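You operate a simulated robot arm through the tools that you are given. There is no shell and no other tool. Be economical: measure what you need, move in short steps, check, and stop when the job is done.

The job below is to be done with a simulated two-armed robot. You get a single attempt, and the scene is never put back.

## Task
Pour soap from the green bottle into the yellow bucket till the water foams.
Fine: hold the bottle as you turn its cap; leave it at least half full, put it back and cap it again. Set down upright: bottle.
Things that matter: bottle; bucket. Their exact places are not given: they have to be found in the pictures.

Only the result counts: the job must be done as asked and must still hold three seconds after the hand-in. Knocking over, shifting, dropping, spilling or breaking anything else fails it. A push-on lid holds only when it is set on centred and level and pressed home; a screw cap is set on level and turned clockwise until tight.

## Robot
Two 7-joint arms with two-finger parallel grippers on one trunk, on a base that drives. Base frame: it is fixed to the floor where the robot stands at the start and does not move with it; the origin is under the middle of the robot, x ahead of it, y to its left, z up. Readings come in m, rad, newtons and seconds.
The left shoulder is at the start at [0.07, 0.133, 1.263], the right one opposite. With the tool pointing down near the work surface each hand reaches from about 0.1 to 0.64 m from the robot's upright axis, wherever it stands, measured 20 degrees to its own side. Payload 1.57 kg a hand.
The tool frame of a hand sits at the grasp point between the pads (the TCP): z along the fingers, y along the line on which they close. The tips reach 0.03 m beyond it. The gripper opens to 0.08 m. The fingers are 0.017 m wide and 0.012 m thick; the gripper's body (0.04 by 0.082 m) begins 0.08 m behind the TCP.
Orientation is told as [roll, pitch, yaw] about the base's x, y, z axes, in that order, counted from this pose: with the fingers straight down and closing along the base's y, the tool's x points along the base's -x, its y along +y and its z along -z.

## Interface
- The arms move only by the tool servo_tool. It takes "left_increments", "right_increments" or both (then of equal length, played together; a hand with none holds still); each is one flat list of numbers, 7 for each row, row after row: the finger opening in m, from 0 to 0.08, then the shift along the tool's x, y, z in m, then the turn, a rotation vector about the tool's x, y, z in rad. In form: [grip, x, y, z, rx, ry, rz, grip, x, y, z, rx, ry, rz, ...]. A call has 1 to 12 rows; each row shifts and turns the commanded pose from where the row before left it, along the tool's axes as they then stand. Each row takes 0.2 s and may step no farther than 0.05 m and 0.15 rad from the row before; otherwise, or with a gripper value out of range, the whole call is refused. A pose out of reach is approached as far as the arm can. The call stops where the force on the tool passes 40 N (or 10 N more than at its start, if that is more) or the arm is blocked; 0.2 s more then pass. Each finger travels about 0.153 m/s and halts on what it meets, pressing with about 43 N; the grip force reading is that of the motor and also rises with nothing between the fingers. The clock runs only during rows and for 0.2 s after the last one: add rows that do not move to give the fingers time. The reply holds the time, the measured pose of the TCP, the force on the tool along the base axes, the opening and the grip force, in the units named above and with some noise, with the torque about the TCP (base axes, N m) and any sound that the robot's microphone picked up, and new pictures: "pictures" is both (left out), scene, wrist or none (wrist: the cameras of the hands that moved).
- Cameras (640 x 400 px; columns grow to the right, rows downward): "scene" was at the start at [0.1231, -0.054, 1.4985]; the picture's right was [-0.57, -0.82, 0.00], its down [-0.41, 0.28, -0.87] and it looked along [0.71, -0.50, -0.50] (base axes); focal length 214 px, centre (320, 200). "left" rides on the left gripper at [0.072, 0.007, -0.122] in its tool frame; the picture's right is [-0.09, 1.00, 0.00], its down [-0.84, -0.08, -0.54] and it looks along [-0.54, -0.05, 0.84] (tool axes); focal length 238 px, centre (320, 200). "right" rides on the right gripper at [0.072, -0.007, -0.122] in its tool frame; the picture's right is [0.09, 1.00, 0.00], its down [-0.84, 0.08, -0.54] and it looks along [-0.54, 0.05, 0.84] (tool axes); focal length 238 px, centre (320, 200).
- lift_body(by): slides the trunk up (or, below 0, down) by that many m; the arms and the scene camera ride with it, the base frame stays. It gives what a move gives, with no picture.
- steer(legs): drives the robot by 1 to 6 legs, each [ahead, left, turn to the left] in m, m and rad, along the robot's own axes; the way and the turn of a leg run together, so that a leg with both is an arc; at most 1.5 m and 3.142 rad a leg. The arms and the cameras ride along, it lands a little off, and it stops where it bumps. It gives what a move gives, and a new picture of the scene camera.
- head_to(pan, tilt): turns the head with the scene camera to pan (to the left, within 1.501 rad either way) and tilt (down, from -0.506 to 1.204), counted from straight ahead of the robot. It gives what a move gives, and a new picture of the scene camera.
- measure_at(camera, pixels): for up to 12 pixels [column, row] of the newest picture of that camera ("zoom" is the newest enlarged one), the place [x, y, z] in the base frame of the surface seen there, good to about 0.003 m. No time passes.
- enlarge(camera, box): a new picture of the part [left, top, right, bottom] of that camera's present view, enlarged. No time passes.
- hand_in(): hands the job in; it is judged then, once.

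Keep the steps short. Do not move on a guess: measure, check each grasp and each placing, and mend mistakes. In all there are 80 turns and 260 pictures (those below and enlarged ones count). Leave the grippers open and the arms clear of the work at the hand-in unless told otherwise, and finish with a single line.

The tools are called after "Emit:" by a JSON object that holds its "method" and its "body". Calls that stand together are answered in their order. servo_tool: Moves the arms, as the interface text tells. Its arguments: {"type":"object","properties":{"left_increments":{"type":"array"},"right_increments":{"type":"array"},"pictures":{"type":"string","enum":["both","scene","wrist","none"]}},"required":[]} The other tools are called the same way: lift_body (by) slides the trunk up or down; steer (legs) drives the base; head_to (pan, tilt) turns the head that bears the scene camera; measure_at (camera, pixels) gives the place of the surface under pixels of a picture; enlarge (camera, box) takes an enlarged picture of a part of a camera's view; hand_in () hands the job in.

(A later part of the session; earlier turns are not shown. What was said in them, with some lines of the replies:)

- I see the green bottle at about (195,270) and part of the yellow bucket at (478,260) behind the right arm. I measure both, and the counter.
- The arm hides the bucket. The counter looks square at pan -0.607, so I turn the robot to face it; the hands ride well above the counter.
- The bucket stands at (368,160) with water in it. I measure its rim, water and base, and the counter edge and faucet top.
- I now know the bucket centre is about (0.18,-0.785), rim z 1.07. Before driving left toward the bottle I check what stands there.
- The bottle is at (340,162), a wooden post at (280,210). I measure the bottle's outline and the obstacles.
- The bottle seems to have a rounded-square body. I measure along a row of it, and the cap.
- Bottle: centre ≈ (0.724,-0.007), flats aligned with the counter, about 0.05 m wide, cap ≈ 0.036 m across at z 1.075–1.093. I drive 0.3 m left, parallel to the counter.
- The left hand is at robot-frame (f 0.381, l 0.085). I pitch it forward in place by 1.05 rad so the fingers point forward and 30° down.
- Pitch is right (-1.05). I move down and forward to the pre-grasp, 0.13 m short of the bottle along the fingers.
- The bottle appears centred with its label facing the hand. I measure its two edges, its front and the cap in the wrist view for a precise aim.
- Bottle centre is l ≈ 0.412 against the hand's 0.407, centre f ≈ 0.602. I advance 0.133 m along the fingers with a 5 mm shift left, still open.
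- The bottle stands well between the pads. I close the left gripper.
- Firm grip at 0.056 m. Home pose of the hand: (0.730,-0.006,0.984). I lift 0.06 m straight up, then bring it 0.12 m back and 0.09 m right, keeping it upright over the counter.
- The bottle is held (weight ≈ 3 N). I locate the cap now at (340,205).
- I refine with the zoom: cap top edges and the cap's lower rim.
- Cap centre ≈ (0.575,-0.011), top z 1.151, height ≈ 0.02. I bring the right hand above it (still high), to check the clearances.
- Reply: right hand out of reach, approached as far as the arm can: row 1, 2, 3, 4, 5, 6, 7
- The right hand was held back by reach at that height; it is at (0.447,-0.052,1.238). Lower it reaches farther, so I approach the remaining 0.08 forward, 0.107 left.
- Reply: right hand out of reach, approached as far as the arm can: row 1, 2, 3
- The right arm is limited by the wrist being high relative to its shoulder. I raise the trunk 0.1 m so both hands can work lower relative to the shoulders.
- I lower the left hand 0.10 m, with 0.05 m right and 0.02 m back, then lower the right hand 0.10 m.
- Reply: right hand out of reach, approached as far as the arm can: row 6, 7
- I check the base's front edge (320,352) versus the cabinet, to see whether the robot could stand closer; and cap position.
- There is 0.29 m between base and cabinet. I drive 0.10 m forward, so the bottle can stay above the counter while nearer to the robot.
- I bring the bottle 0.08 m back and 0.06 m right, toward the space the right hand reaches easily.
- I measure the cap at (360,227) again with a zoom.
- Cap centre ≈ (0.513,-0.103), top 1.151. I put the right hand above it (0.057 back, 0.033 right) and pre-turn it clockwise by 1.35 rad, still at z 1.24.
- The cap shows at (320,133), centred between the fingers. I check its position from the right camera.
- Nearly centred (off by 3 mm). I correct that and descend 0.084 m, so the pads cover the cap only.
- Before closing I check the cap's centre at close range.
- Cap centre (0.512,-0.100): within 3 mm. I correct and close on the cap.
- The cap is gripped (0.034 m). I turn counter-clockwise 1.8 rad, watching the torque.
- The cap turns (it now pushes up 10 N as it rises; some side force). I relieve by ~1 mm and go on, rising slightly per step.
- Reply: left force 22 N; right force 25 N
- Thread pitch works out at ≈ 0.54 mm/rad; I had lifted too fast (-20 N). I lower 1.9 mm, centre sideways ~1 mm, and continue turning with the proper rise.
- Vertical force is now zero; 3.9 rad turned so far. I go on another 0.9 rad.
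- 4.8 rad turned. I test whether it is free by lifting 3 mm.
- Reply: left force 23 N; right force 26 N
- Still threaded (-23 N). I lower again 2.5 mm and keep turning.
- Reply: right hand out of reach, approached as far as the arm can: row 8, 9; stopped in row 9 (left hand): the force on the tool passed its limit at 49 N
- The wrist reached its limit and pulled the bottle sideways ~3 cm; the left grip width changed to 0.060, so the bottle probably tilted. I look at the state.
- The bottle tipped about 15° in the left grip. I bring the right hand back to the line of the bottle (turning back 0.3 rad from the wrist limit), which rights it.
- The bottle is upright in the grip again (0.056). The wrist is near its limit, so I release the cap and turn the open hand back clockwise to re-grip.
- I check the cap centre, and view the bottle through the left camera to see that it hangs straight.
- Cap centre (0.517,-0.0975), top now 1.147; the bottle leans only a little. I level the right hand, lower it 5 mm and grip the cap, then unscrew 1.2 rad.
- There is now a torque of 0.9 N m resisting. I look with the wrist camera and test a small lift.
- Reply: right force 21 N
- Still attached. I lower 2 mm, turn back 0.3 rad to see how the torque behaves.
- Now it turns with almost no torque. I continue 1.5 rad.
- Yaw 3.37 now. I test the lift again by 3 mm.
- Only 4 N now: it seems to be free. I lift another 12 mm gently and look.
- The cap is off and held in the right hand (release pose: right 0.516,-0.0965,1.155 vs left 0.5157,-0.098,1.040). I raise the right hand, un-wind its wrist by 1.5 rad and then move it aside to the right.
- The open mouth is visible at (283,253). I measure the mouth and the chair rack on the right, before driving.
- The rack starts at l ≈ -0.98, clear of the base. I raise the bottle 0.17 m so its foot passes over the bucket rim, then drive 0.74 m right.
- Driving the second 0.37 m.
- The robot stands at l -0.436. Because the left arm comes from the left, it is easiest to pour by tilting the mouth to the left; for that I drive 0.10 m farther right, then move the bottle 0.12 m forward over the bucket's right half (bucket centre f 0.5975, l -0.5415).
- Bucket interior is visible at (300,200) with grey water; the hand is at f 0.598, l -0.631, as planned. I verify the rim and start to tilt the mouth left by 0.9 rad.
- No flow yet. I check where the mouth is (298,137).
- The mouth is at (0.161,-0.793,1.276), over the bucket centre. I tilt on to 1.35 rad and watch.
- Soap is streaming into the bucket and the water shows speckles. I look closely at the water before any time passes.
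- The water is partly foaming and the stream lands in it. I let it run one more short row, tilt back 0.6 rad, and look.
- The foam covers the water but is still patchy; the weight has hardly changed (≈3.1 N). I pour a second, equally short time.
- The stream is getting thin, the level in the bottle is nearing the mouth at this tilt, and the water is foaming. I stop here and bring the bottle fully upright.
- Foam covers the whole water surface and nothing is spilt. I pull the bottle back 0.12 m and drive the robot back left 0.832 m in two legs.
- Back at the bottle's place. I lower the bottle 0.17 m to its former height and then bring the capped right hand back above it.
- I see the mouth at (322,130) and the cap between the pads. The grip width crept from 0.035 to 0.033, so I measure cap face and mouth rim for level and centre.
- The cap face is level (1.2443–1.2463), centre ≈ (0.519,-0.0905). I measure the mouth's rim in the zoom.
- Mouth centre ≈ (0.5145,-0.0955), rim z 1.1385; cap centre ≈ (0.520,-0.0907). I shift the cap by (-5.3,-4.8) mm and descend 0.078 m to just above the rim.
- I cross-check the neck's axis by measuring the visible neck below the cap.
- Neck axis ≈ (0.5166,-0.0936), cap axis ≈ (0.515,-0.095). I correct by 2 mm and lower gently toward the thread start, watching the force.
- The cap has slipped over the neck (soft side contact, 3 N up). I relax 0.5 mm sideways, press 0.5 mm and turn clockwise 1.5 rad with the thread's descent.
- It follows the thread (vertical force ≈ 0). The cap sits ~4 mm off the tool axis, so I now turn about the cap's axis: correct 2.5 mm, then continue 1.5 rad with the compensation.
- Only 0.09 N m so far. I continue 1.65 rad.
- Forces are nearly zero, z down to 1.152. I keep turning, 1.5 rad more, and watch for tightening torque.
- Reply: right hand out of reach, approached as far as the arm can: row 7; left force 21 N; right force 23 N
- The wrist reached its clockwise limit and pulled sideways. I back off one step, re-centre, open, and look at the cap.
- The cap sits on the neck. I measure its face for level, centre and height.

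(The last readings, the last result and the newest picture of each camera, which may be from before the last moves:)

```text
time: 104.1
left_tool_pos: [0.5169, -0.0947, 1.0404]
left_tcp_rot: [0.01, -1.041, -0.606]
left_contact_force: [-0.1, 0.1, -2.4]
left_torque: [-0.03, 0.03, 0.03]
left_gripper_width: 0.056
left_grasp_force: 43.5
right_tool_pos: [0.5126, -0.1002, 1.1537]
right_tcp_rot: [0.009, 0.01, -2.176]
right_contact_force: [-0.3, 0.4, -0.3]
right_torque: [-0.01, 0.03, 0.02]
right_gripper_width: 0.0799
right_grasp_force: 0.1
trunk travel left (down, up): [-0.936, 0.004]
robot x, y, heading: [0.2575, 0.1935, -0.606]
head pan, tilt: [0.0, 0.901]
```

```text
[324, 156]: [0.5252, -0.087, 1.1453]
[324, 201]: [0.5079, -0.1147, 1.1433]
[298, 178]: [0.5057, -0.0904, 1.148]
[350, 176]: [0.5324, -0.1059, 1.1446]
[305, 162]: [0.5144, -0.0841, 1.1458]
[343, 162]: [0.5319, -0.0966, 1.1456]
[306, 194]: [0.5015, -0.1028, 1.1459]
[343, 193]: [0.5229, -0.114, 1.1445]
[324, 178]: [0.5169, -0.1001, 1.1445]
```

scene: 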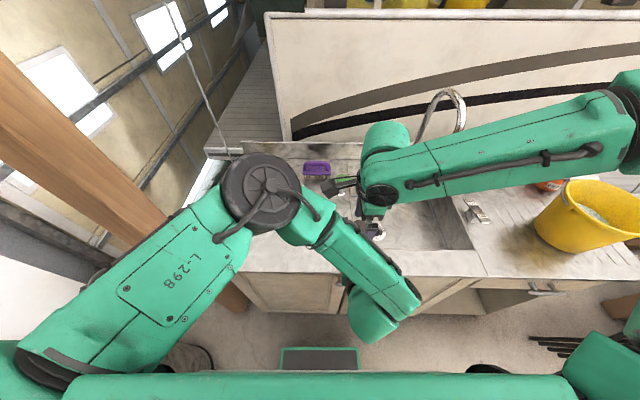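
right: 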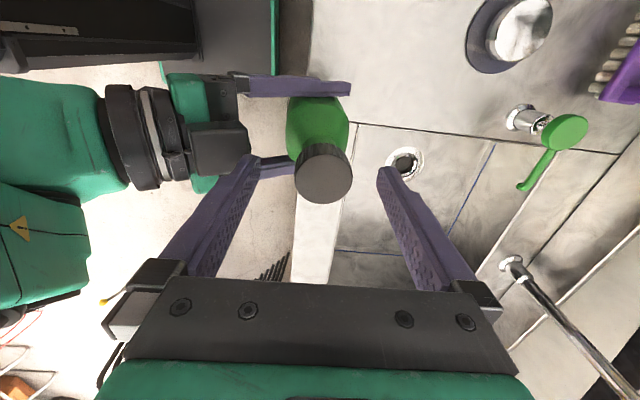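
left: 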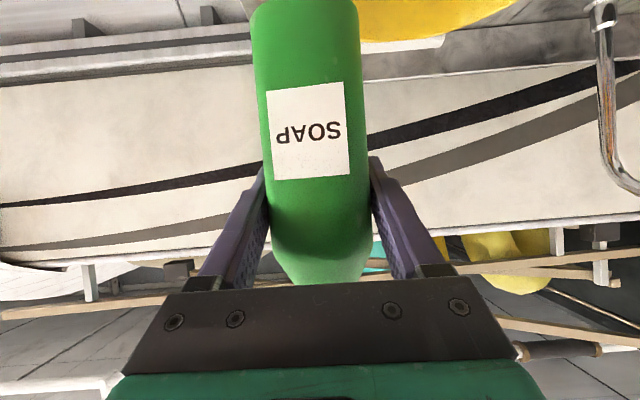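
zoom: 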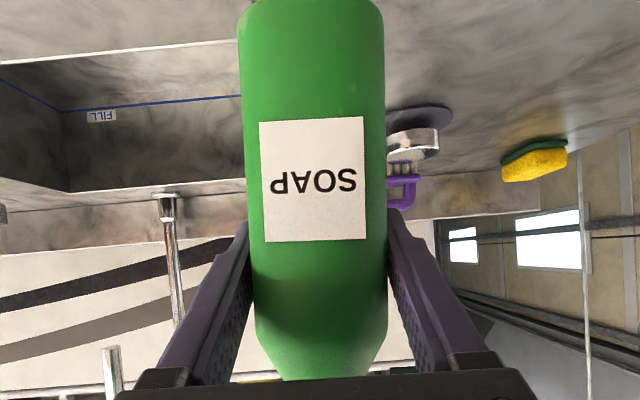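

Cap is level, top at 1.145, centre (0.517,-0.0995). I centre the open hand on it and turn it back counter-clockwise 2.85 rad for a new grip.

Emit:
{"method": "servo_tool", "body": {"right_increments": [0.08, 0.0031, 0.0032, 0, 0, 0, -0.15, 0.08, 0, 0, 0, 0, 0, -0.15, 0.08, 0, 0, 0, 0, 0, -0.15, 0.08, 0, 0, 0, 0, 0, -0.15, 0.08, 0, 0, 0, 0, 0, -0.15, 0.08, 0, 0, 0, 0, 0, -0.15, 0.08, 0, 0, 0, 0, 0, -0.15, 0.08, 0, 0, 0, 0, 0, -0.15, 0.08, 0, 0, 0, 0, 0, -0.15, 0.08, 0, 0, 0, 0, 0, -0.15, 0.08, 0, 0, 0, 0, 0, -0.15, 0.08, 0, 0, 0, 0, 0, -0.15], "pictures": "none"}}

Emit:
{"method": "servo_tool", "body": {"right_increments": [0.08, 0, 0, 0, 0, 0, -0.15, 0.08, 0, 0, 0, 0, 0, -0.15, 0.08, 0, 0, 0, 0, 0, -0.15, 0.08, 0, 0, 0, 0, 0, -0.15, 0.08, 0, 0, 0, 0, 0, -0.15, 0.08, 0, 0, 0, 0, 0, -0.15, 0.08, 0, 0, 0, 0, 0, -0.15, 0.08, 0, 0, 0, 0, 0, 0], "pictures": "wrist"}}

Emit:
{"method": "measure_at", "body": {"camera": "right", "pixels": [[320, 180], [297, 180], [343, 180], [320, 160], [320, 202]]}}

```text
time: 106.7
left_tool_pos: [0.5163, -0.0935, 1.041]
left_tcp_rot: [0.01, -1.041, -0.606]
left_contact_force: [0.4, 0.3, -3.6]
left_torque: [-0.01, -0.06, -0.01]
left_gripper_width: 0.056
left_grasp_force: 43.1
right_tool_pos: [0.5178, -0.0999, 1.1542]
right_tcp_rot: [0.009, -0.01, -0.373]
right_contact_force: [-0.7, 0.5, 0.0]
right_torque: [-0.02, -0.01, 0.0]
right_gripper_width: 0.0798
right_grasp_force: 0.0
trunk travel left (down, up): [-0.936, 0.004]
robot x, y, heading: [0.2517, 0.1958, -0.606]
head pan, tilt: [0.0, 0.901]
```

```text
time: 108.5
left_tool_pos: [0.5172, -0.0928, 1.0414]
left_tcp_rot: [0.008, -1.041, -0.606]
left_contact_force: [0.7, -0.6, -2.4]
left_torque: [-0.01, -0.02, 0.01]
left_gripper_width: 0.0556
left_grasp_force: 42.5
right_tool_pos: [0.5185, -0.0993, 1.1542]
right_tcp_rot: [-0.004, -0.013, 0.676]
right_contact_force: [0.0, -0.3, -0.1]
right_torque: [-0.01, 0.01, -0.01]
right_gripper_width: 0.08
right_grasp_force: 0.0
trunk travel left (down, up): [-0.936, 0.004]
robot x, y, heading: [0.2543, 0.1944, -0.611]
head pan, tilt: [0.0, 0.901]
```

right: 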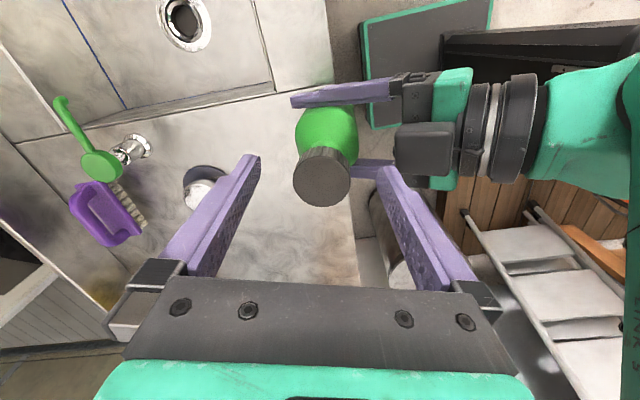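

```text
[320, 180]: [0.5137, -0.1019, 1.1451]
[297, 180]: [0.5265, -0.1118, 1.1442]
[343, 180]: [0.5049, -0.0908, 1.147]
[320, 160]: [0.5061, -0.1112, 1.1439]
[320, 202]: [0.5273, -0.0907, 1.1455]
```

The cap centre is 3 mm off along the tool's x. I correct, close on it and turn clockwise 1.2 rad.

Emit:
{"method": "servo_tool", "body": {"right_increments": [0.08, 0.003, 0, 0, 0, 0, 0, 0.04, 0, 0, 0, 0, 0, 0, 0.02, 0, 0, 0, 0, 0, 0, 0.02, 0, 0, 0, 0, 0, 0, 0.02, 0, 0, 8e-05, 0, 0, 0.15, 0.02, 0, 0, 8e-05, 0, 0, 0.15, 0.02, 0, 0, 8e-05, 0, 0, 0.15, 0.02, 0, 0, 8e-05, 0, 0, 0.15, 0.02, 0, 0, 8e-05, 0, 0, 0.15, 0.02, 0, 0, 8e-05, 0, 0, 0.15, 0.02, 0, 0, 8e-05, 0, 0, 0.15, 0.02, 0, 0, 8e-05, 0, 0, 0.15], "pictures": "none"}}

```text
time: 111.1
left_tool_pos: [0.5167, -0.0939, 1.0388]
left_tcp_rot: [0.008, -1.04, -0.606]
left_contact_force: [7.1, -21.6, -3.5]
left_torque: [1.68, -0.16, -0.04]
left_gripper_width: 0.0564
left_grasp_force: 42.7
right_tool_pos: [0.5146, -0.1002, 1.153]
right_tcp_rot: [0.012, -0.008, -0.53]
right_contact_force: [-6.5, 20.9, 0.0]
right_torque: [0.75, 0.89, 0.11]
right_gripper_width: 0.0349
right_grasp_force: 42.0
trunk travel left (down, up): [-0.936, 0.004]
robot x, y, heading: [0.2553, 0.1963, -0.611]
head pan, tilt: [0.0, 0.901]
```

Still turning easily (0.11 N m). I relieve the side force with a 2 mm shift and turn on, 1.5 rad.

Emit:
{"method": "servo_tool", "body": {"right_increments": [0.02, 0.0014, 0.0013, 0, 0, 0, 0, 0.02, 0, 0, 8e-05, 0, 0, 0.15, 0.02, 0, 0, 8e-05, 0, 0, 0.15, 0.02, 0, 0, 8e-05, 0, 0, 0.15, 0.02, 0, 0, 8e-05, 0, 0, 0.15, 0.02, 0, 0, 8e-05, 0, 0, 0.15, 0.02, 0, 0, 8e-05, 0, 0, 0.15, 0.02, 0, 0, 8e-05, 0, 0, 0.15, 0.02, 0, 0, 8e-05, 0, 0, 0.15, 0.02, 0, 0, 8e-05, 0, 0, 0.15, 0.02, 0, 0, 8e-05, 0, 0, 0.15], "pictures": "none"}}

```text
time: 113.5
left_tool_pos: [0.5157, -0.0937, 1.0399]
left_tcp_rot: [0.009, -1.04, -0.606]
left_contact_force: [-10.8, -0.6, -0.4]
left_torque: [0.5, -1.7, -0.17]
left_gripper_width: 0.0566
left_grasp_force: 42.4
right_tool_pos: [0.5149, -0.1001, 1.1531]
right_tcp_rot: [0.011, 0.008, -2.027]
right_contact_force: [10.3, 0.4, -2.4]
right_torque: [-0.43, 0.56, 0.1]
right_gripper_width: 0.0347
right_grasp_force: 41.9
trunk travel left (down, up): [-0.936, 0.004]
robot x, y, heading: [0.2564, 0.1954, -0.606]
head pan, tilt: [0.0, 0.901]
```

No tightening yet. I do one more full re-grip cycle in a chain: open, turn back 3 rad, close, and turn clockwise 2.85 rad.

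Emit:
{"method": "servo_tool", "body": {"right_increments": [0.02, 0.0004, 0.0007, 0, 0, 0, 0, 0.08, 0, 0, 0, 0, 0, 0, 0.08, 0, 0, 0, 0, 0, 0, 0.08, 0, 0, 0, 0, 0, -0.15, 0.08, 0, 0, 0, 0, 0, -0.15, 0.08, 0, 0, 0, 0, 0, -0.15, 0.08, 0, 0, 0, 0, 0, -0.15, 0.08, 0, 0, 0, 0, 0, -0.15, 0.08, 0, 0, 0, 0, 0, -0.15, 0.08, 0, 0, 0, 0, 0, -0.15, 0.08, 0, 0, 0, 0, 0, -0.15, 0.08, 0, 0, 0, 0, 0, -0.15], "pictures": "none"}}

Emit:
{"method": "servo_tool", "body": {"right_increments": [0.08, 0, 0, 0, 0, 0, -0.15, 0.08, 0, 0, 0, 0, 0, -0.15, 0.08, 0, 0, 0, 0, 0, -0.15, 0.08, 0, 0, 0, 0, 0, -0.15, 0.08, 0, 0, 0, 0, 0, -0.15, 0.08, 0, 0, 0, 0, 0, -0.15, 0.08, 0, 0, 0, 0, 0, -0.15, 0.08, 0, 0, 0, 0, 0, -0.15, 0.08, 0, 0, 0, 0, 0, -0.15, 0.08, 0, 0, 0, 0, 0, -0.15, 0.08, 0, 0, 0, 0, 0, -0.15], "pictures": "wrist"}}

Emit:
{"method": "servo_tool", "body": {"right_increments": [0.04, 0, 0, 0, 0, 0, 0, 0.02, 0, 0, 0, 0, 0, 0, 0.02, 0, 0, 0, 0, 0, 0, 0.02, 0, 0, 8e-05, 0, 0, 0.15, 0.02, 0, 0, 8e-05, 0, 0, 0.15, 0.02, 0, 0, 8e-05, 0, 0, 0.15, 0.02, 0, 0, 8e-05, 0, 0, 0.15, 0.02, 0, 0, 8e-05, 0, 0, 0.15, 0.02, 0, 0, 8e-05, 0, 0, 0.15, 0.02, 0, 0, 8e-05, 0, 0, 0.15, 0.02, 0, 0, 8e-05, 0, 0, 0.15, 0.02, 0, 0, 8e-05, 0, 0, 0.15], "pictures": "none"}}

Emit:
{"method": "servo_tool", "body": {"right_increments": [0.02, 0, 0, 8e-05, 0, 0, 0.15, 0.02, 0, 0, 8e-05, 0, 0, 0.15, 0.02, 0, 0, 8e-05, 0, 0, 0.15, 0.02, 0, 0, 8e-05, 0, 0, 0.15, 0.02, 0, 0, 8e-05, 0, 0, 0.15], "pictures": "none"}}

Emit:
{"method": "servo_tool", "body": {"right_increments": [0.02, 0, 0, 8e-05, 0, 0, 0.15, 0.02, 0, 0, 8e-05, 0, 0, 0.15, 0.02, 0, 0, 8e-05, 0, 0, 0.15, 0.02, 0, 0, 8e-05, 0, 0, 0.15, 0.02, 0, 0, 8e-05, 0, 0, 0.15], "pictures": "wrist"}}

```text
time: 116.1
left_tool_pos: [0.5166, -0.0937, 1.041]
left_tcp_rot: [0.008, -1.041, -0.607]
left_contact_force: [-0.7, -0.8, -2.8]
left_torque: [0.0, -0.01, -0.02]
left_gripper_width: 0.0559
left_grasp_force: 42.9
right_tool_pos: [0.5157, -0.0999, 1.1524]
right_tcp_rot: [0.01, -0.007, -0.675]
right_contact_force: [0.3, 0.2, -0.7]
right_torque: [0.01, -0.01, 0.0]
right_gripper_width: 0.0801
right_grasp_force: 0.0
trunk travel left (down, up): [-0.936, 0.004]
robot x, y, heading: [0.2528, 0.1966, -0.604]
head pan, tilt: [0.0, 0.901]
```

```text
time: 118.5
left_tool_pos: [0.517, -0.0936, 1.0401]
left_tcp_rot: [0.007, -1.039, -0.604]
left_contact_force: [0.3, 0.3, -3.4]
left_torque: [0.0, 0.01, -0.05]
left_gripper_width: 0.0557
left_grasp_force: 43.2
right_tool_pos: [0.5161, -0.0997, 1.1528]
right_tcp_rot: [-0.008, -0.011, 0.976]
right_contact_force: [0.6, 0.1, 0.6]
right_torque: [0.0, -0.01, 0.0]
right_gripper_width: 0.0802
right_grasp_force: 0.1
trunk travel left (down, up): [-0.936, 0.004]
robot x, y, heading: [0.2535, 0.1951, -0.605]
head pan, tilt: [0.0, 0.901]
```

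right: 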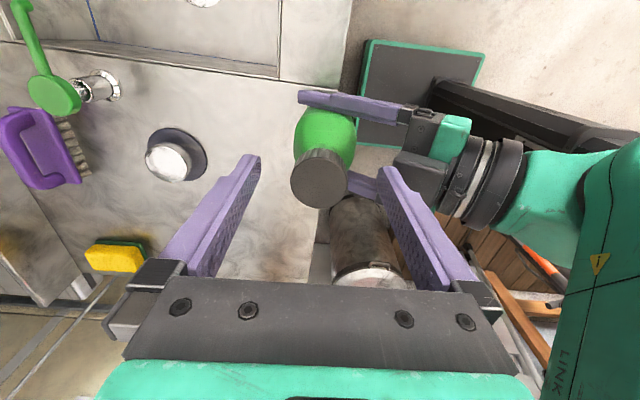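

```text
time: 121.1
left_tool_pos: [0.5181, -0.0936, 1.041]
left_tcp_rot: [0.006, -1.042, -0.605]
left_contact_force: [6.6, -20.2, -5.2]
left_torque: [1.64, -0.21, -0.03]
left_gripper_width: 0.0557
left_grasp_force: 43.4
right_tool_pos: [0.5141, -0.0982, 1.1516]
right_tcp_rot: [0.011, -0.009, -0.378]
right_contact_force: [-7.3, 20.9, 2.0]
right_torque: [0.64, 1.04, 0.12]
right_gripper_width: 0.0352
right_grasp_force: 42.8
trunk travel left (down, up): [-0.936, 0.004]
robot x, y, heading: [0.2493, 0.1935, -0.61]
head pan, tilt: [0.0, 0.901]
```

```text
time: 122.3
left_tool_pos: [0.5158, -0.093, 1.0393]
left_tcp_rot: [0.01, -1.039, -0.608]
left_contact_force: [-3.6, -3.5, 3.8]
left_torque: [0.12, -0.36, -0.77]
left_gripper_width: 0.056
left_grasp_force: 43.3
right_tool_pos: [0.5165, -0.1007, 1.1519]
right_tcp_rot: [0.014, -0.006, -1.126]
right_contact_force: [4.0, 4.1, -6.6]
right_torque: [0.2, -0.1, 0.78]
right_gripper_width: 0.0356
right_grasp_force: 42.6
trunk travel left (down, up): [-0.936, 0.004]
robot x, y, heading: [0.2517, 0.194, -0.607]
head pan, tilt: [0.0, 0.901]
```

```text
time: 123.5
left_tool_pos: [0.5161, -0.0945, 1.0389]
left_tcp_rot: [0.005, -1.039, -0.609]
left_contact_force: [-14.8, -12.7, -5.2]
left_torque: [0.8, -1.48, -0.94]
left_gripper_width: 0.0571
left_grasp_force: 42.4
right_tool_pos: [0.5156, -0.0995, 1.1513]
right_tcp_rot: [0.011, 0.011, -1.876]
right_contact_force: [13.3, 12.2, 1.9]
right_torque: [0.48, -0.16, 0.88]
right_gripper_width: 0.0352
right_grasp_force: 42.3
trunk travel left (down, up): [-0.936, 0.004]
robot x, y, heading: [0.255, 0.1945, -0.607]
head pan, tilt: [0.0, 0.901]
```

right: 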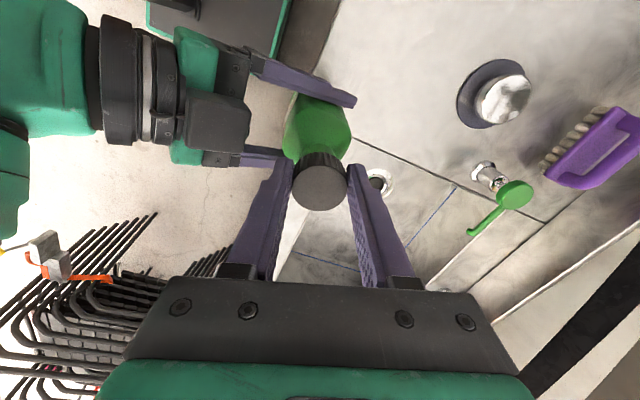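

Torque rose to 0.8–0.9 N m and the grip slips: the cap is tight. I release the cap, raise and clear the right hand, back the base 0.10 m (as at the first grasp, clear of the post), then carry the bottle left and forward toward its home spot, keeping it 5 cm high.

Emit:
{"method": "servo_tool", "body": {"right_increments": [0.08, 0, 0, 0, 0, 0, 0, 0.08, 0, 0, 0, 0, 0, 0, 0.08, 0, 0, -0.03, 0, 0, 0, 0.08, 0, 0, -0.03, 0, 0, 0, 0.08, 0, 0, -0.03, 0, 0, 0, 0.08, -0.038, -0.0178, 0, 0, 0, 0, 0.08, -0.038, -0.0178, 0, 0, 0, 0, 0.08, -0.038, -0.0178, 0, 0, 0, 0, 0.08, -0.038, -0.0178, 0, 0, 0, 0, 0.08, -0.038, -0.0178, 0, 0, 0, 0, 0.08, -0.038, -0.0178, 0, 0, 0, 0], "pictures": "none"}}

Emit:
{"method": "steer", "body": {"legs": [[-0.1, 0, 0]]}}

Emit:
{"method": "servo_tool", "body": {"left_increments": [0.02, 0, 0.039, 0, 0, 0, 0, 0.02, 0, 0.039, 0, 0, 0, 0, 0.02, 0, 0.039, 0, 0, 0, 0, 0.02, 0, 0.039, 0, 0, 0, 0, 0.02, 0, 0.039, 0, 0, 0, 0, 0.02, -0.019, 0, 0.0324, 0, 0, 0, 0.02, -0.019, 0, 0.0324, 0, 0, 0, 0.02, -0.019, 0, 0.0324, 0, 0, 0, 0.02, -0.019, 0, 0.0324, 0, 0, 0, 0.02, -0.019, 0, 0.0324, 0, 0, 0, 0.02, 0, 0, 0, 0, 0, 0], "pictures": "both"}}

Emit:
{"method": "head_to", "body": {"pan": 0.2, "tilt": 0.75}}

```text
time: 125.9
left_tool_pos: [0.5148, -0.0947, 1.0421]
left_tcp_rot: [0.011, -1.043, -0.607]
left_contact_force: [0.3, 1.3, -2.9]
left_torque: [0.0, 0.01, 0.04]
left_gripper_width: 0.0571
left_grasp_force: 42.7
right_tool_pos: [0.3424, -0.2868, 1.2368]
right_tcp_rot: [0.013, 0.01, -1.873]
right_contact_force: [0.1, 0.8, -0.5]
right_torque: [0.0, -0.03, -0.01]
right_gripper_width: 0.0799
right_grasp_force: 0.0
trunk travel left (down, up): [-0.936, 0.004]
robot x, y, heading: [0.2565, 0.1986, -0.606]
head pan, tilt: [0.0, 0.901]
```

```text
time: 127.1
left_tool_pos: [0.439, -0.04, 1.0395]
left_tcp_rot: [0.009, -1.035, -0.606]
left_contact_force: [-0.2, 0.0, -3.3]
left_torque: [-0.04, 0.01, 0.02]
left_gripper_width: 0.0571
left_grasp_force: 43.0
right_tool_pos: [0.2678, -0.2322, 1.2351]
right_tcp_rot: [0.006, 0.008, -1.873]
right_contact_force: [0.5, 0.3, -0.3]
right_torque: [0.02, 0.0, 0.0]
right_gripper_width: 0.0799
right_grasp_force: 0.1
trunk travel left (down, up): [-0.936, 0.004]
robot x, y, heading: [0.169, 0.2491, -0.605]
head pan, tilt: [0.0, 0.901]
```

scene: 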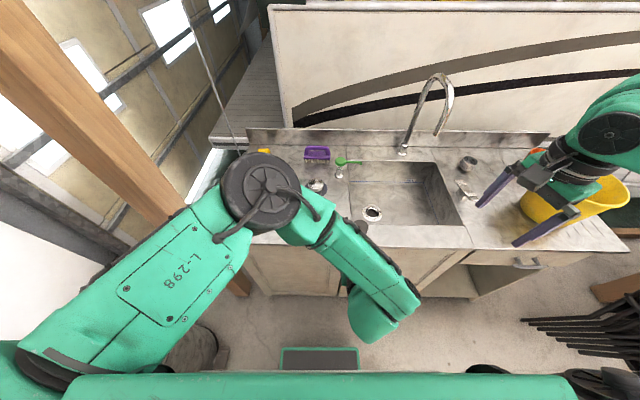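

```text
time: 129.5
left_tool_pos: [0.701, 0.0187, 1.0407]
left_tcp_rot: [0.01, -1.041, -0.606]
left_contact_force: [0.4, -0.9, -2.5]
left_torque: [-0.04, -0.02, 0.02]
left_gripper_width: 0.0567
left_grasp_force: 43.2
right_tool_pos: [0.262, -0.2305, 1.2366]
right_tcp_rot: [0.011, 0.006, -1.874]
right_contact_force: [0.2, 0.1, -0.4]
right_torque: [0.03, -0.01, 0.0]
right_gripper_width: 0.0798
right_grasp_force: 0.1
trunk travel left (down, up): [-0.936, 0.004]
robot x, y, heading: [0.172, 0.2533, -0.609]
head pan, tilt: [0.0, 0.901]
```

scene: 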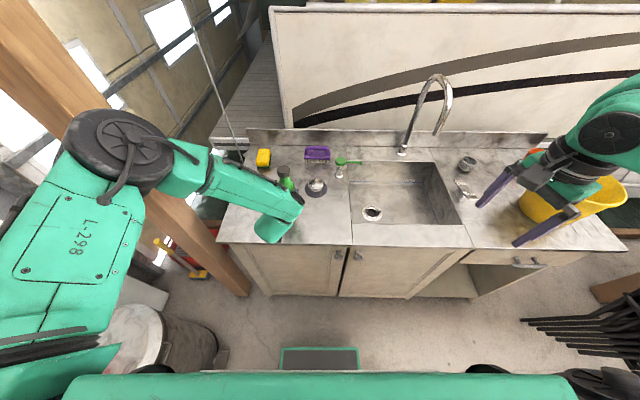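
left: 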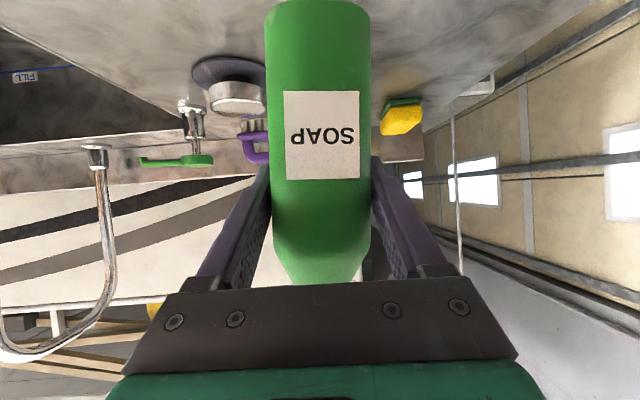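

```text
time: 130.2
left_tool_pos: [0.7019, 0.0179, 1.0416]
left_tcp_rot: [0.009, -1.04, -0.603]
left_contact_force: [0.4, 0.0, -2.0]
left_torque: [-0.01, -0.02, 0.02]
left_gripper_width: 0.0572
left_grasp_force: 42.5
right_tool_pos: [0.2632, -0.2292, 1.2374]
right_tcp_rot: [0.011, 0.007, -1.874]
right_contact_force: [-0.9, 0.2, 0.2]
right_torque: [0.0, 0.03, 0.01]
right_gripper_width: 0.0801
right_grasp_force: 0.0
trunk travel left (down, up): [-0.936, 0.004]
robot x, y, heading: [0.1706, 0.252, -0.611]
head pan, tilt: [0.201, 0.75]
5 turns are left
```

scene: 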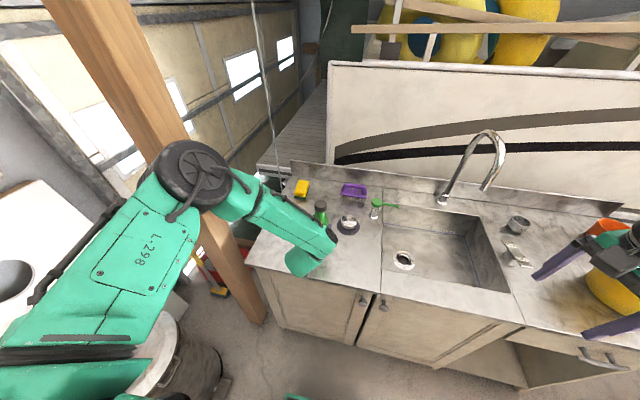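

Five turns are left. Wrist view: the bottle leans ≈ 0.05 rad right and ≈ 0.055 rad forward in the grip; I correct that, go 0.037 m forward to the home spot (0.730,-0.006), lower to z 0.991, then feel down in two 2 mm steps.

Emit:
{"method": "servo_tool", "body": {"left_increments": [0.02, 0, 0, 0, 0.0126, -0.0275, -0.0216, 0.02, 0, 0, 0, 0.0126, -0.0275, -0.0216, 0.02, -0.0084, -0.0016, 0.0163, 0, 0, 0, 0.02, -0.0084, -0.0017, 0.0163, 0, 0, 0, 0.02, 0.0133, 0, 0.0069, 0, 0, 0, 0.02, 0.0133, 0, 0.0069, 0, 0, 0, 0.02, 0.0133, 0, 0.0069, 0, 0, 0, 0.02, 0.0044, 0, 0.0023, 0, 0, 0, 0.02, 0, 0, 0, 0, 0, 0], "pictures": "none"}}

Emit:
{"method": "servo_tool", "body": {"left_increments": [0.02, 0.0018, 0, 0.0009, 0, 0, 0, 0.02, 0, 0, 0, 0, 0, 0], "pictures": "none"}}

Emit:
{"method": "servo_tool", "body": {"left_increments": [0.02, 0.0018, 0, 0.0009, 0, 0, 0, 0.02, 0, 0, 0, 0, 0, 0], "pictures": "both"}}

Emit:
{"method": "enlarge", "body": {"camera": "scene", "box": [280, 180, 380, 280]}}

```text
time: 132.2
left_tool_pos: [0.7274, -0.0116, 0.9933]
left_tcp_rot: [-0.094, -1.089, -0.511]
left_contact_force: [-0.1, 0.1, -3.4]
left_torque: [0.02, -0.01, -0.01]
left_gripper_width: 0.0568
left_grasp_force: 42.6
left hand out of reach, approached as far as the arm can: row 8
right_tool_pos: [0.2637, -0.2297, 1.236]
right_tcp_rot: [0.01, 0.006, -1.875]
right_contact_force: [-0.2, -0.2, 0.4]
right_torque: [0.01, 0.03, 0.01]
right_gripper_width: 0.0801
right_grasp_force: 0.0
trunk travel left (down, up): [-0.936, 0.004]
robot x, y, heading: [0.1717, 0.2507, -0.605]
head pan, tilt: [0.201, 0.75]
```

```text
time: 132.8
left_tool_pos: [0.727, -0.0126, 0.9918]
left_tcp_rot: [-0.092, -1.088, -0.512]
left_contact_force: [-0.1, -0.2, -3.1]
left_torque: [0.03, -0.01, 0.02]
left_gripper_width: 0.0568
left_grasp_force: 43.3
right_tool_pos: [0.2629, -0.2293, 1.2374]
right_tcp_rot: [0.01, 0.006, -1.875]
right_contact_force: [0.7, -0.1, -0.2]
right_torque: [-0.01, 0.01, 0.01]
right_gripper_width: 0.08
right_grasp_force: 0.2
trunk travel left (down, up): [-0.936, 0.004]
robot x, y, heading: [0.1701, 0.2541, -0.614]
head pan, tilt: [0.201, 0.75]
```

```text
time: 133.4
left_tool_pos: [0.7254, -0.0115, 0.9894]
left_tcp_rot: [-0.092, -1.089, -0.512]
left_contact_force: [-0.6, 0.0, -3.2]
left_torque: [0.01, 0.02, -0.03]
left_gripper_width: 0.0567
left_grasp_force: 43.0
right_tool_pos: [0.2631, -0.2301, 1.2374]
right_tcp_rot: [0.01, 0.008, -1.874]
right_contact_force: [0.0, -0.5, -0.5]
right_torque: [-0.02, -0.02, -0.04]
right_gripper_width: 0.08
right_grasp_force: 0.1
trunk travel left (down, up): [-0.936, 0.004]
robot x, y, heading: [0.172, 0.2535, -0.607]
head pan, tilt: [0.201, 0.75]
```

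scene: 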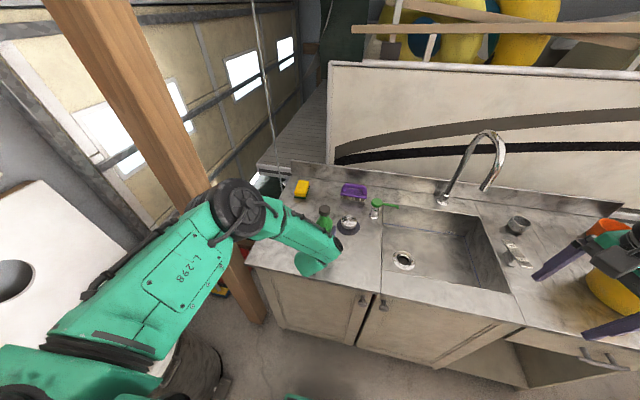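
left: 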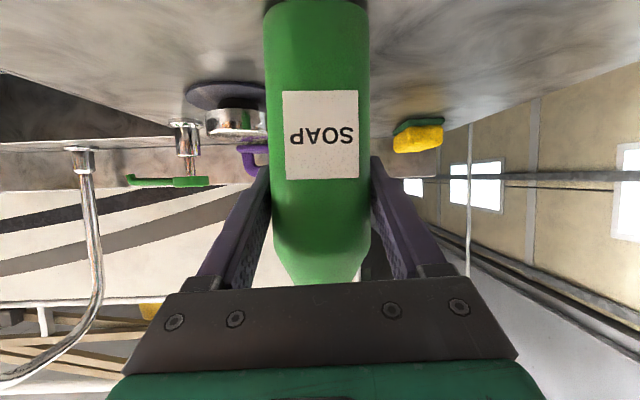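

```text
4.00 times, centred on (330, 230) of scene
4 turns are left
```

zoom: 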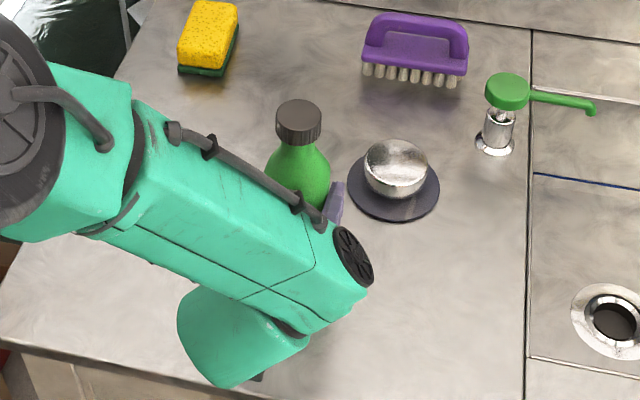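

No contact yet at 0.9894. I shift 6 mm left to the exact home spot and feel down in three more 2 mm steps.

Emit:
{"method": "servo_tool", "body": {"left_increments": [0.02, 0, 0.006, 0, 0, 0, 0, 0.02, 0.0018, 0, 0.0009, 0, 0, 0, 0.02, 0, 0, 0, 0, 0, 0], "pictures": "none"}}

Emit:
{"method": "servo_tool", "body": {"left_increments": [0.02, 0.0018, 0, 0.0009, 0, 0, 0, 0.02, 0, 0, 0, 0, 0, 0], "pictures": "none"}}

Emit:
{"method": "servo_tool", "body": {"left_increments": [0.02, 0.0018, 0, 0.0009, 0, 0, 0, 0.02, 0, 0, 0, 0, 0, 0], "pictures": "both"}}

Emit:
{"method": "enlarge", "body": {"camera": "scene", "box": [300, 190, 350, 240]}}

Emit:
{"method": "measure_at", "body": {"camera": "scene", "pixels": [[324, 209], [321, 209], [328, 209], [324, 211]]}}

```text
time: 134.2
left_tool_pos: [0.7297, -0.0121, 0.9906]
left_tcp_rot: [-0.092, -1.09, -0.512]
left_contact_force: [-0.1, -0.4, -2.8]
left_torque: [-0.02, 0.0, -0.01]
left_gripper_width: 0.0565
left_grasp_force: 42.9
left hand out of reach, approached as far as the arm can: row 1
right_tool_pos: [0.2625, -0.2302, 1.2391]
right_tcp_rot: [0.011, 0.006, -1.875]
right_contact_force: [-0.6, 0.4, -0.2]
right_torque: [0.01, -0.01, -0.01]
right_gripper_width: 0.0801
right_grasp_force: 0.0
trunk travel left (down, up): [-0.936, 0.004]
robot x, y, heading: [0.1751, 0.2526, -0.608]
head pan, tilt: [0.201, 0.75]
```

```text
time: 134.8
left_tool_pos: [0.7279, -0.0139, 0.9896]
left_tcp_rot: [-0.094, -1.089, -0.511]
left_contact_force: [-0.2, 0.2, -2.0]
left_torque: [-0.05, 0.0, -0.02]
left_gripper_width: 0.0566
left_grasp_force: 42.7
right_tool_pos: [0.2642, -0.2308, 1.2377]
right_tcp_rot: [0.011, 0.008, -1.873]
right_contact_force: [-0.1, -0.1, -0.7]
right_torque: [0.01, -0.01, 0.01]
right_gripper_width: 0.0801
right_grasp_force: 0.0
trunk travel left (down, up): [-0.936, 0.004]
robot x, y, heading: [0.1694, 0.2529, -0.607]
head pan, tilt: [0.201, 0.75]
```

```text
time: 135.4
left_tool_pos: [0.7282, -0.0138, 0.9891]
left_tcp_rot: [-0.093, -1.093, -0.51]
left_contact_force: [1.9, 1.3, 6.0]
left_torque: [-0.16, -0.22, 0.01]
left_gripper_width: 0.0562
left_grasp_force: 43.0
left hand out of reach, approached as far as the arm can: row 1
right_tool_pos: [0.2629, -0.2281, 1.2375]
right_tcp_rot: [0.014, 0.008, -1.875]
right_contact_force: [-0.5, -0.1, 0.4]
right_torque: [-0.02, 0.02, -0.01]
right_gripper_width: 0.0801
right_grasp_force: 0.0
trunk travel left (down, up): [-0.936, 0.004]
robot x, y, heading: [0.1737, 0.2557, -0.606]
head pan, tilt: [0.201, 0.75]
```

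scene: 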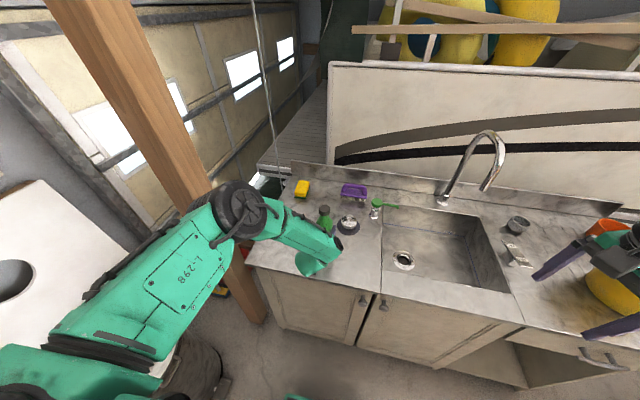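
left: 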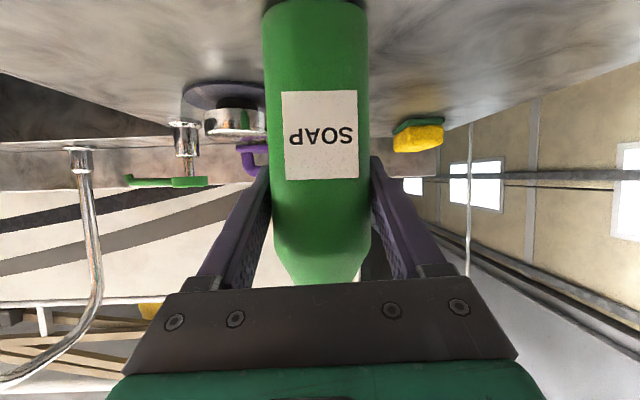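

```text
8.00 times, centred on (325, 215) of scene
```

zoom: 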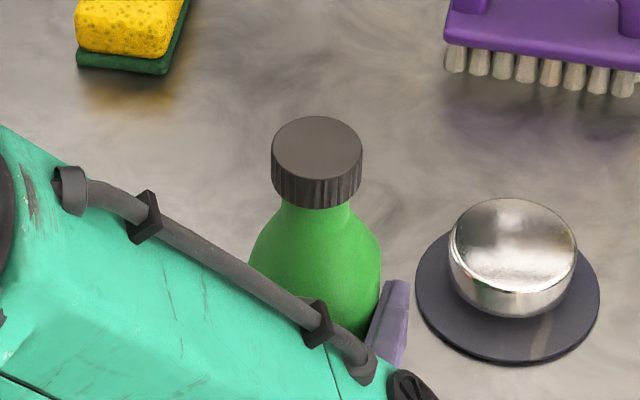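

```text
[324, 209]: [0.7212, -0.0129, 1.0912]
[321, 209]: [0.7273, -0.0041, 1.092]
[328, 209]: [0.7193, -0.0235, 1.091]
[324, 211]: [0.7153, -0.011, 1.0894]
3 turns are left
```

Contact is felt (the load changed from -3 N to +6 N) and the cap top is at 1.091, as at the start: the bottle stands on the counter. I open the fingers and back off along them, then look.

Emit:
{"method": "servo_tool", "body": {"left_increments": [0.06, 0, 0, 0, 0, 0, 0, 0.08, 0, 0, 0, 0, 0, 0, 0.08, 0, 0, 0, 0, 0, 0, 0.08, 0, 0, -0.01, 0, 0, 0, 0.08, 0, 0, -0.025, 0, 0, 0, 0.08, 0, 0, -0.035, 0, 0, 0, 0.08, 0, 0, -0.035, 0, 0, 0, 0.08, 0, 0, -0.035, 0, 0, 0, 0.08, 0, 0, -0.035, 0, 0, 0, 0.08, 0, 0, -0.035, 0, 0, 0, 0.08, 0, 0, 0, 0, 0, 0], "pictures": "both"}}

Emit:
{"method": "enlarge", "body": {"camera": "scene", "box": [280, 180, 380, 260]}}

Emit:
{"method": "enlarge", "body": {"camera": "left", "box": [220, 0, 420, 250]}}

Emit:
{"method": "measure_at", "body": {"camera": "scene", "pixels": [[324, 209], [321, 209], [328, 209], [324, 211]]}}

```text
time: 137.8
left_tool_pos: [0.5772, 0.0953, 1.0835]
left_tcp_rot: [-0.099, -1.095, -0.508]
left_contact_force: [0.3, 0.4, 0.2]
left_torque: [-0.02, -0.01, -0.03]
left_gripper_width: 0.0796
left_grasp_force: 0.0
right_tool_pos: [0.2624, -0.2292, 1.2369]
right_tcp_rot: [0.01, 0.008, -1.874]
right_contact_force: [-0.1, 0.6, -0.6]
right_torque: [0.04, 0.0, -0.01]
right_gripper_width: 0.0801
right_grasp_force: 0.1
trunk travel left (down, up): [-0.936, 0.004]
robot x, y, heading: [0.1708, 0.2528, -0.609]
head pan, tilt: [0.201, 0.75]
```

scene: 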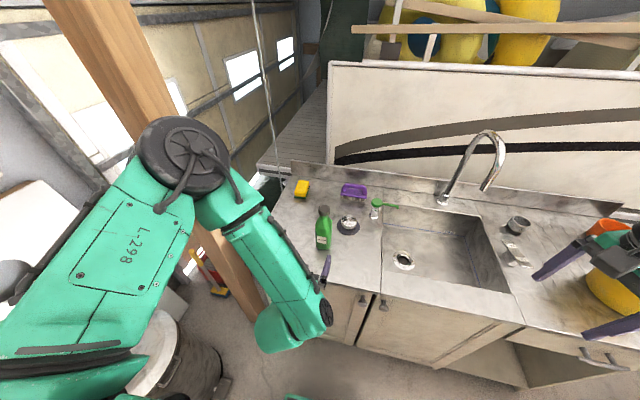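
left: 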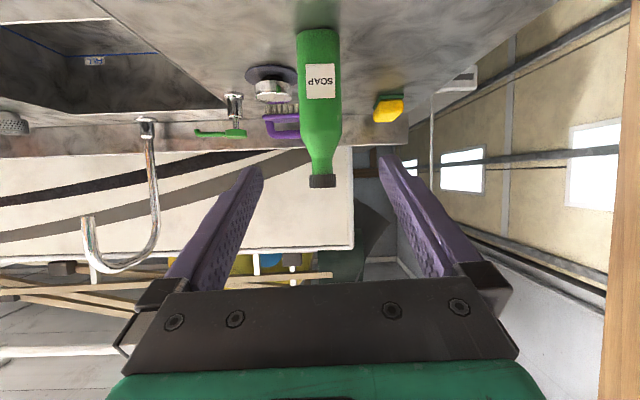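

```text
5.00 times, centred on (330, 220) of scene
```

zoom: 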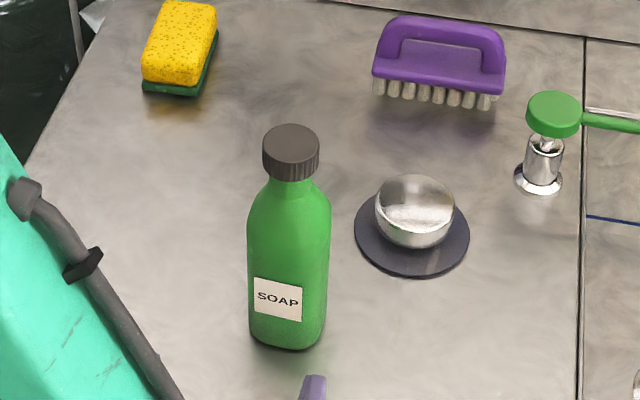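

```text
1.60 times, centred on (320, 125) of left
```

zoom: 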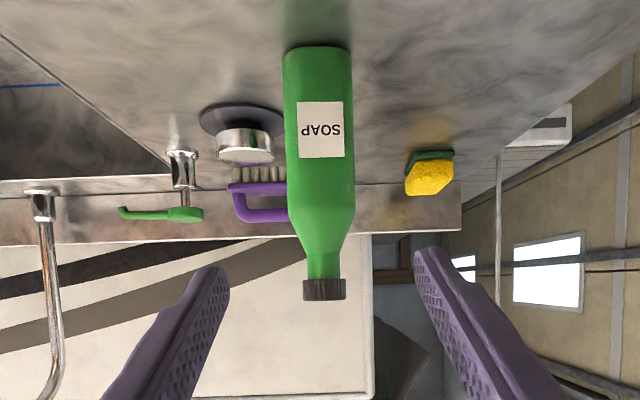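

```text
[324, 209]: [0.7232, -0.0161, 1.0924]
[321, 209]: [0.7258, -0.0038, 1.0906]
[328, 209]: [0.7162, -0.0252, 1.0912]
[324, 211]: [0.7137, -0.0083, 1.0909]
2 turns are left
```

The bottle stands upright in its place with its cap on level. Both hands are open and clear, and the water in the bucket has foamed. I hand in.

Emit:
{"method": "hand_in", "body": {}}

```text
The job is handed in.
```

The job is handed in: the water in the yellow bucket foamed across its whole surface, and the green bottle is capped tight and standing upright within about 1 cm of where it started; I estimate it is still over half full, from how the soap ran while pouring.
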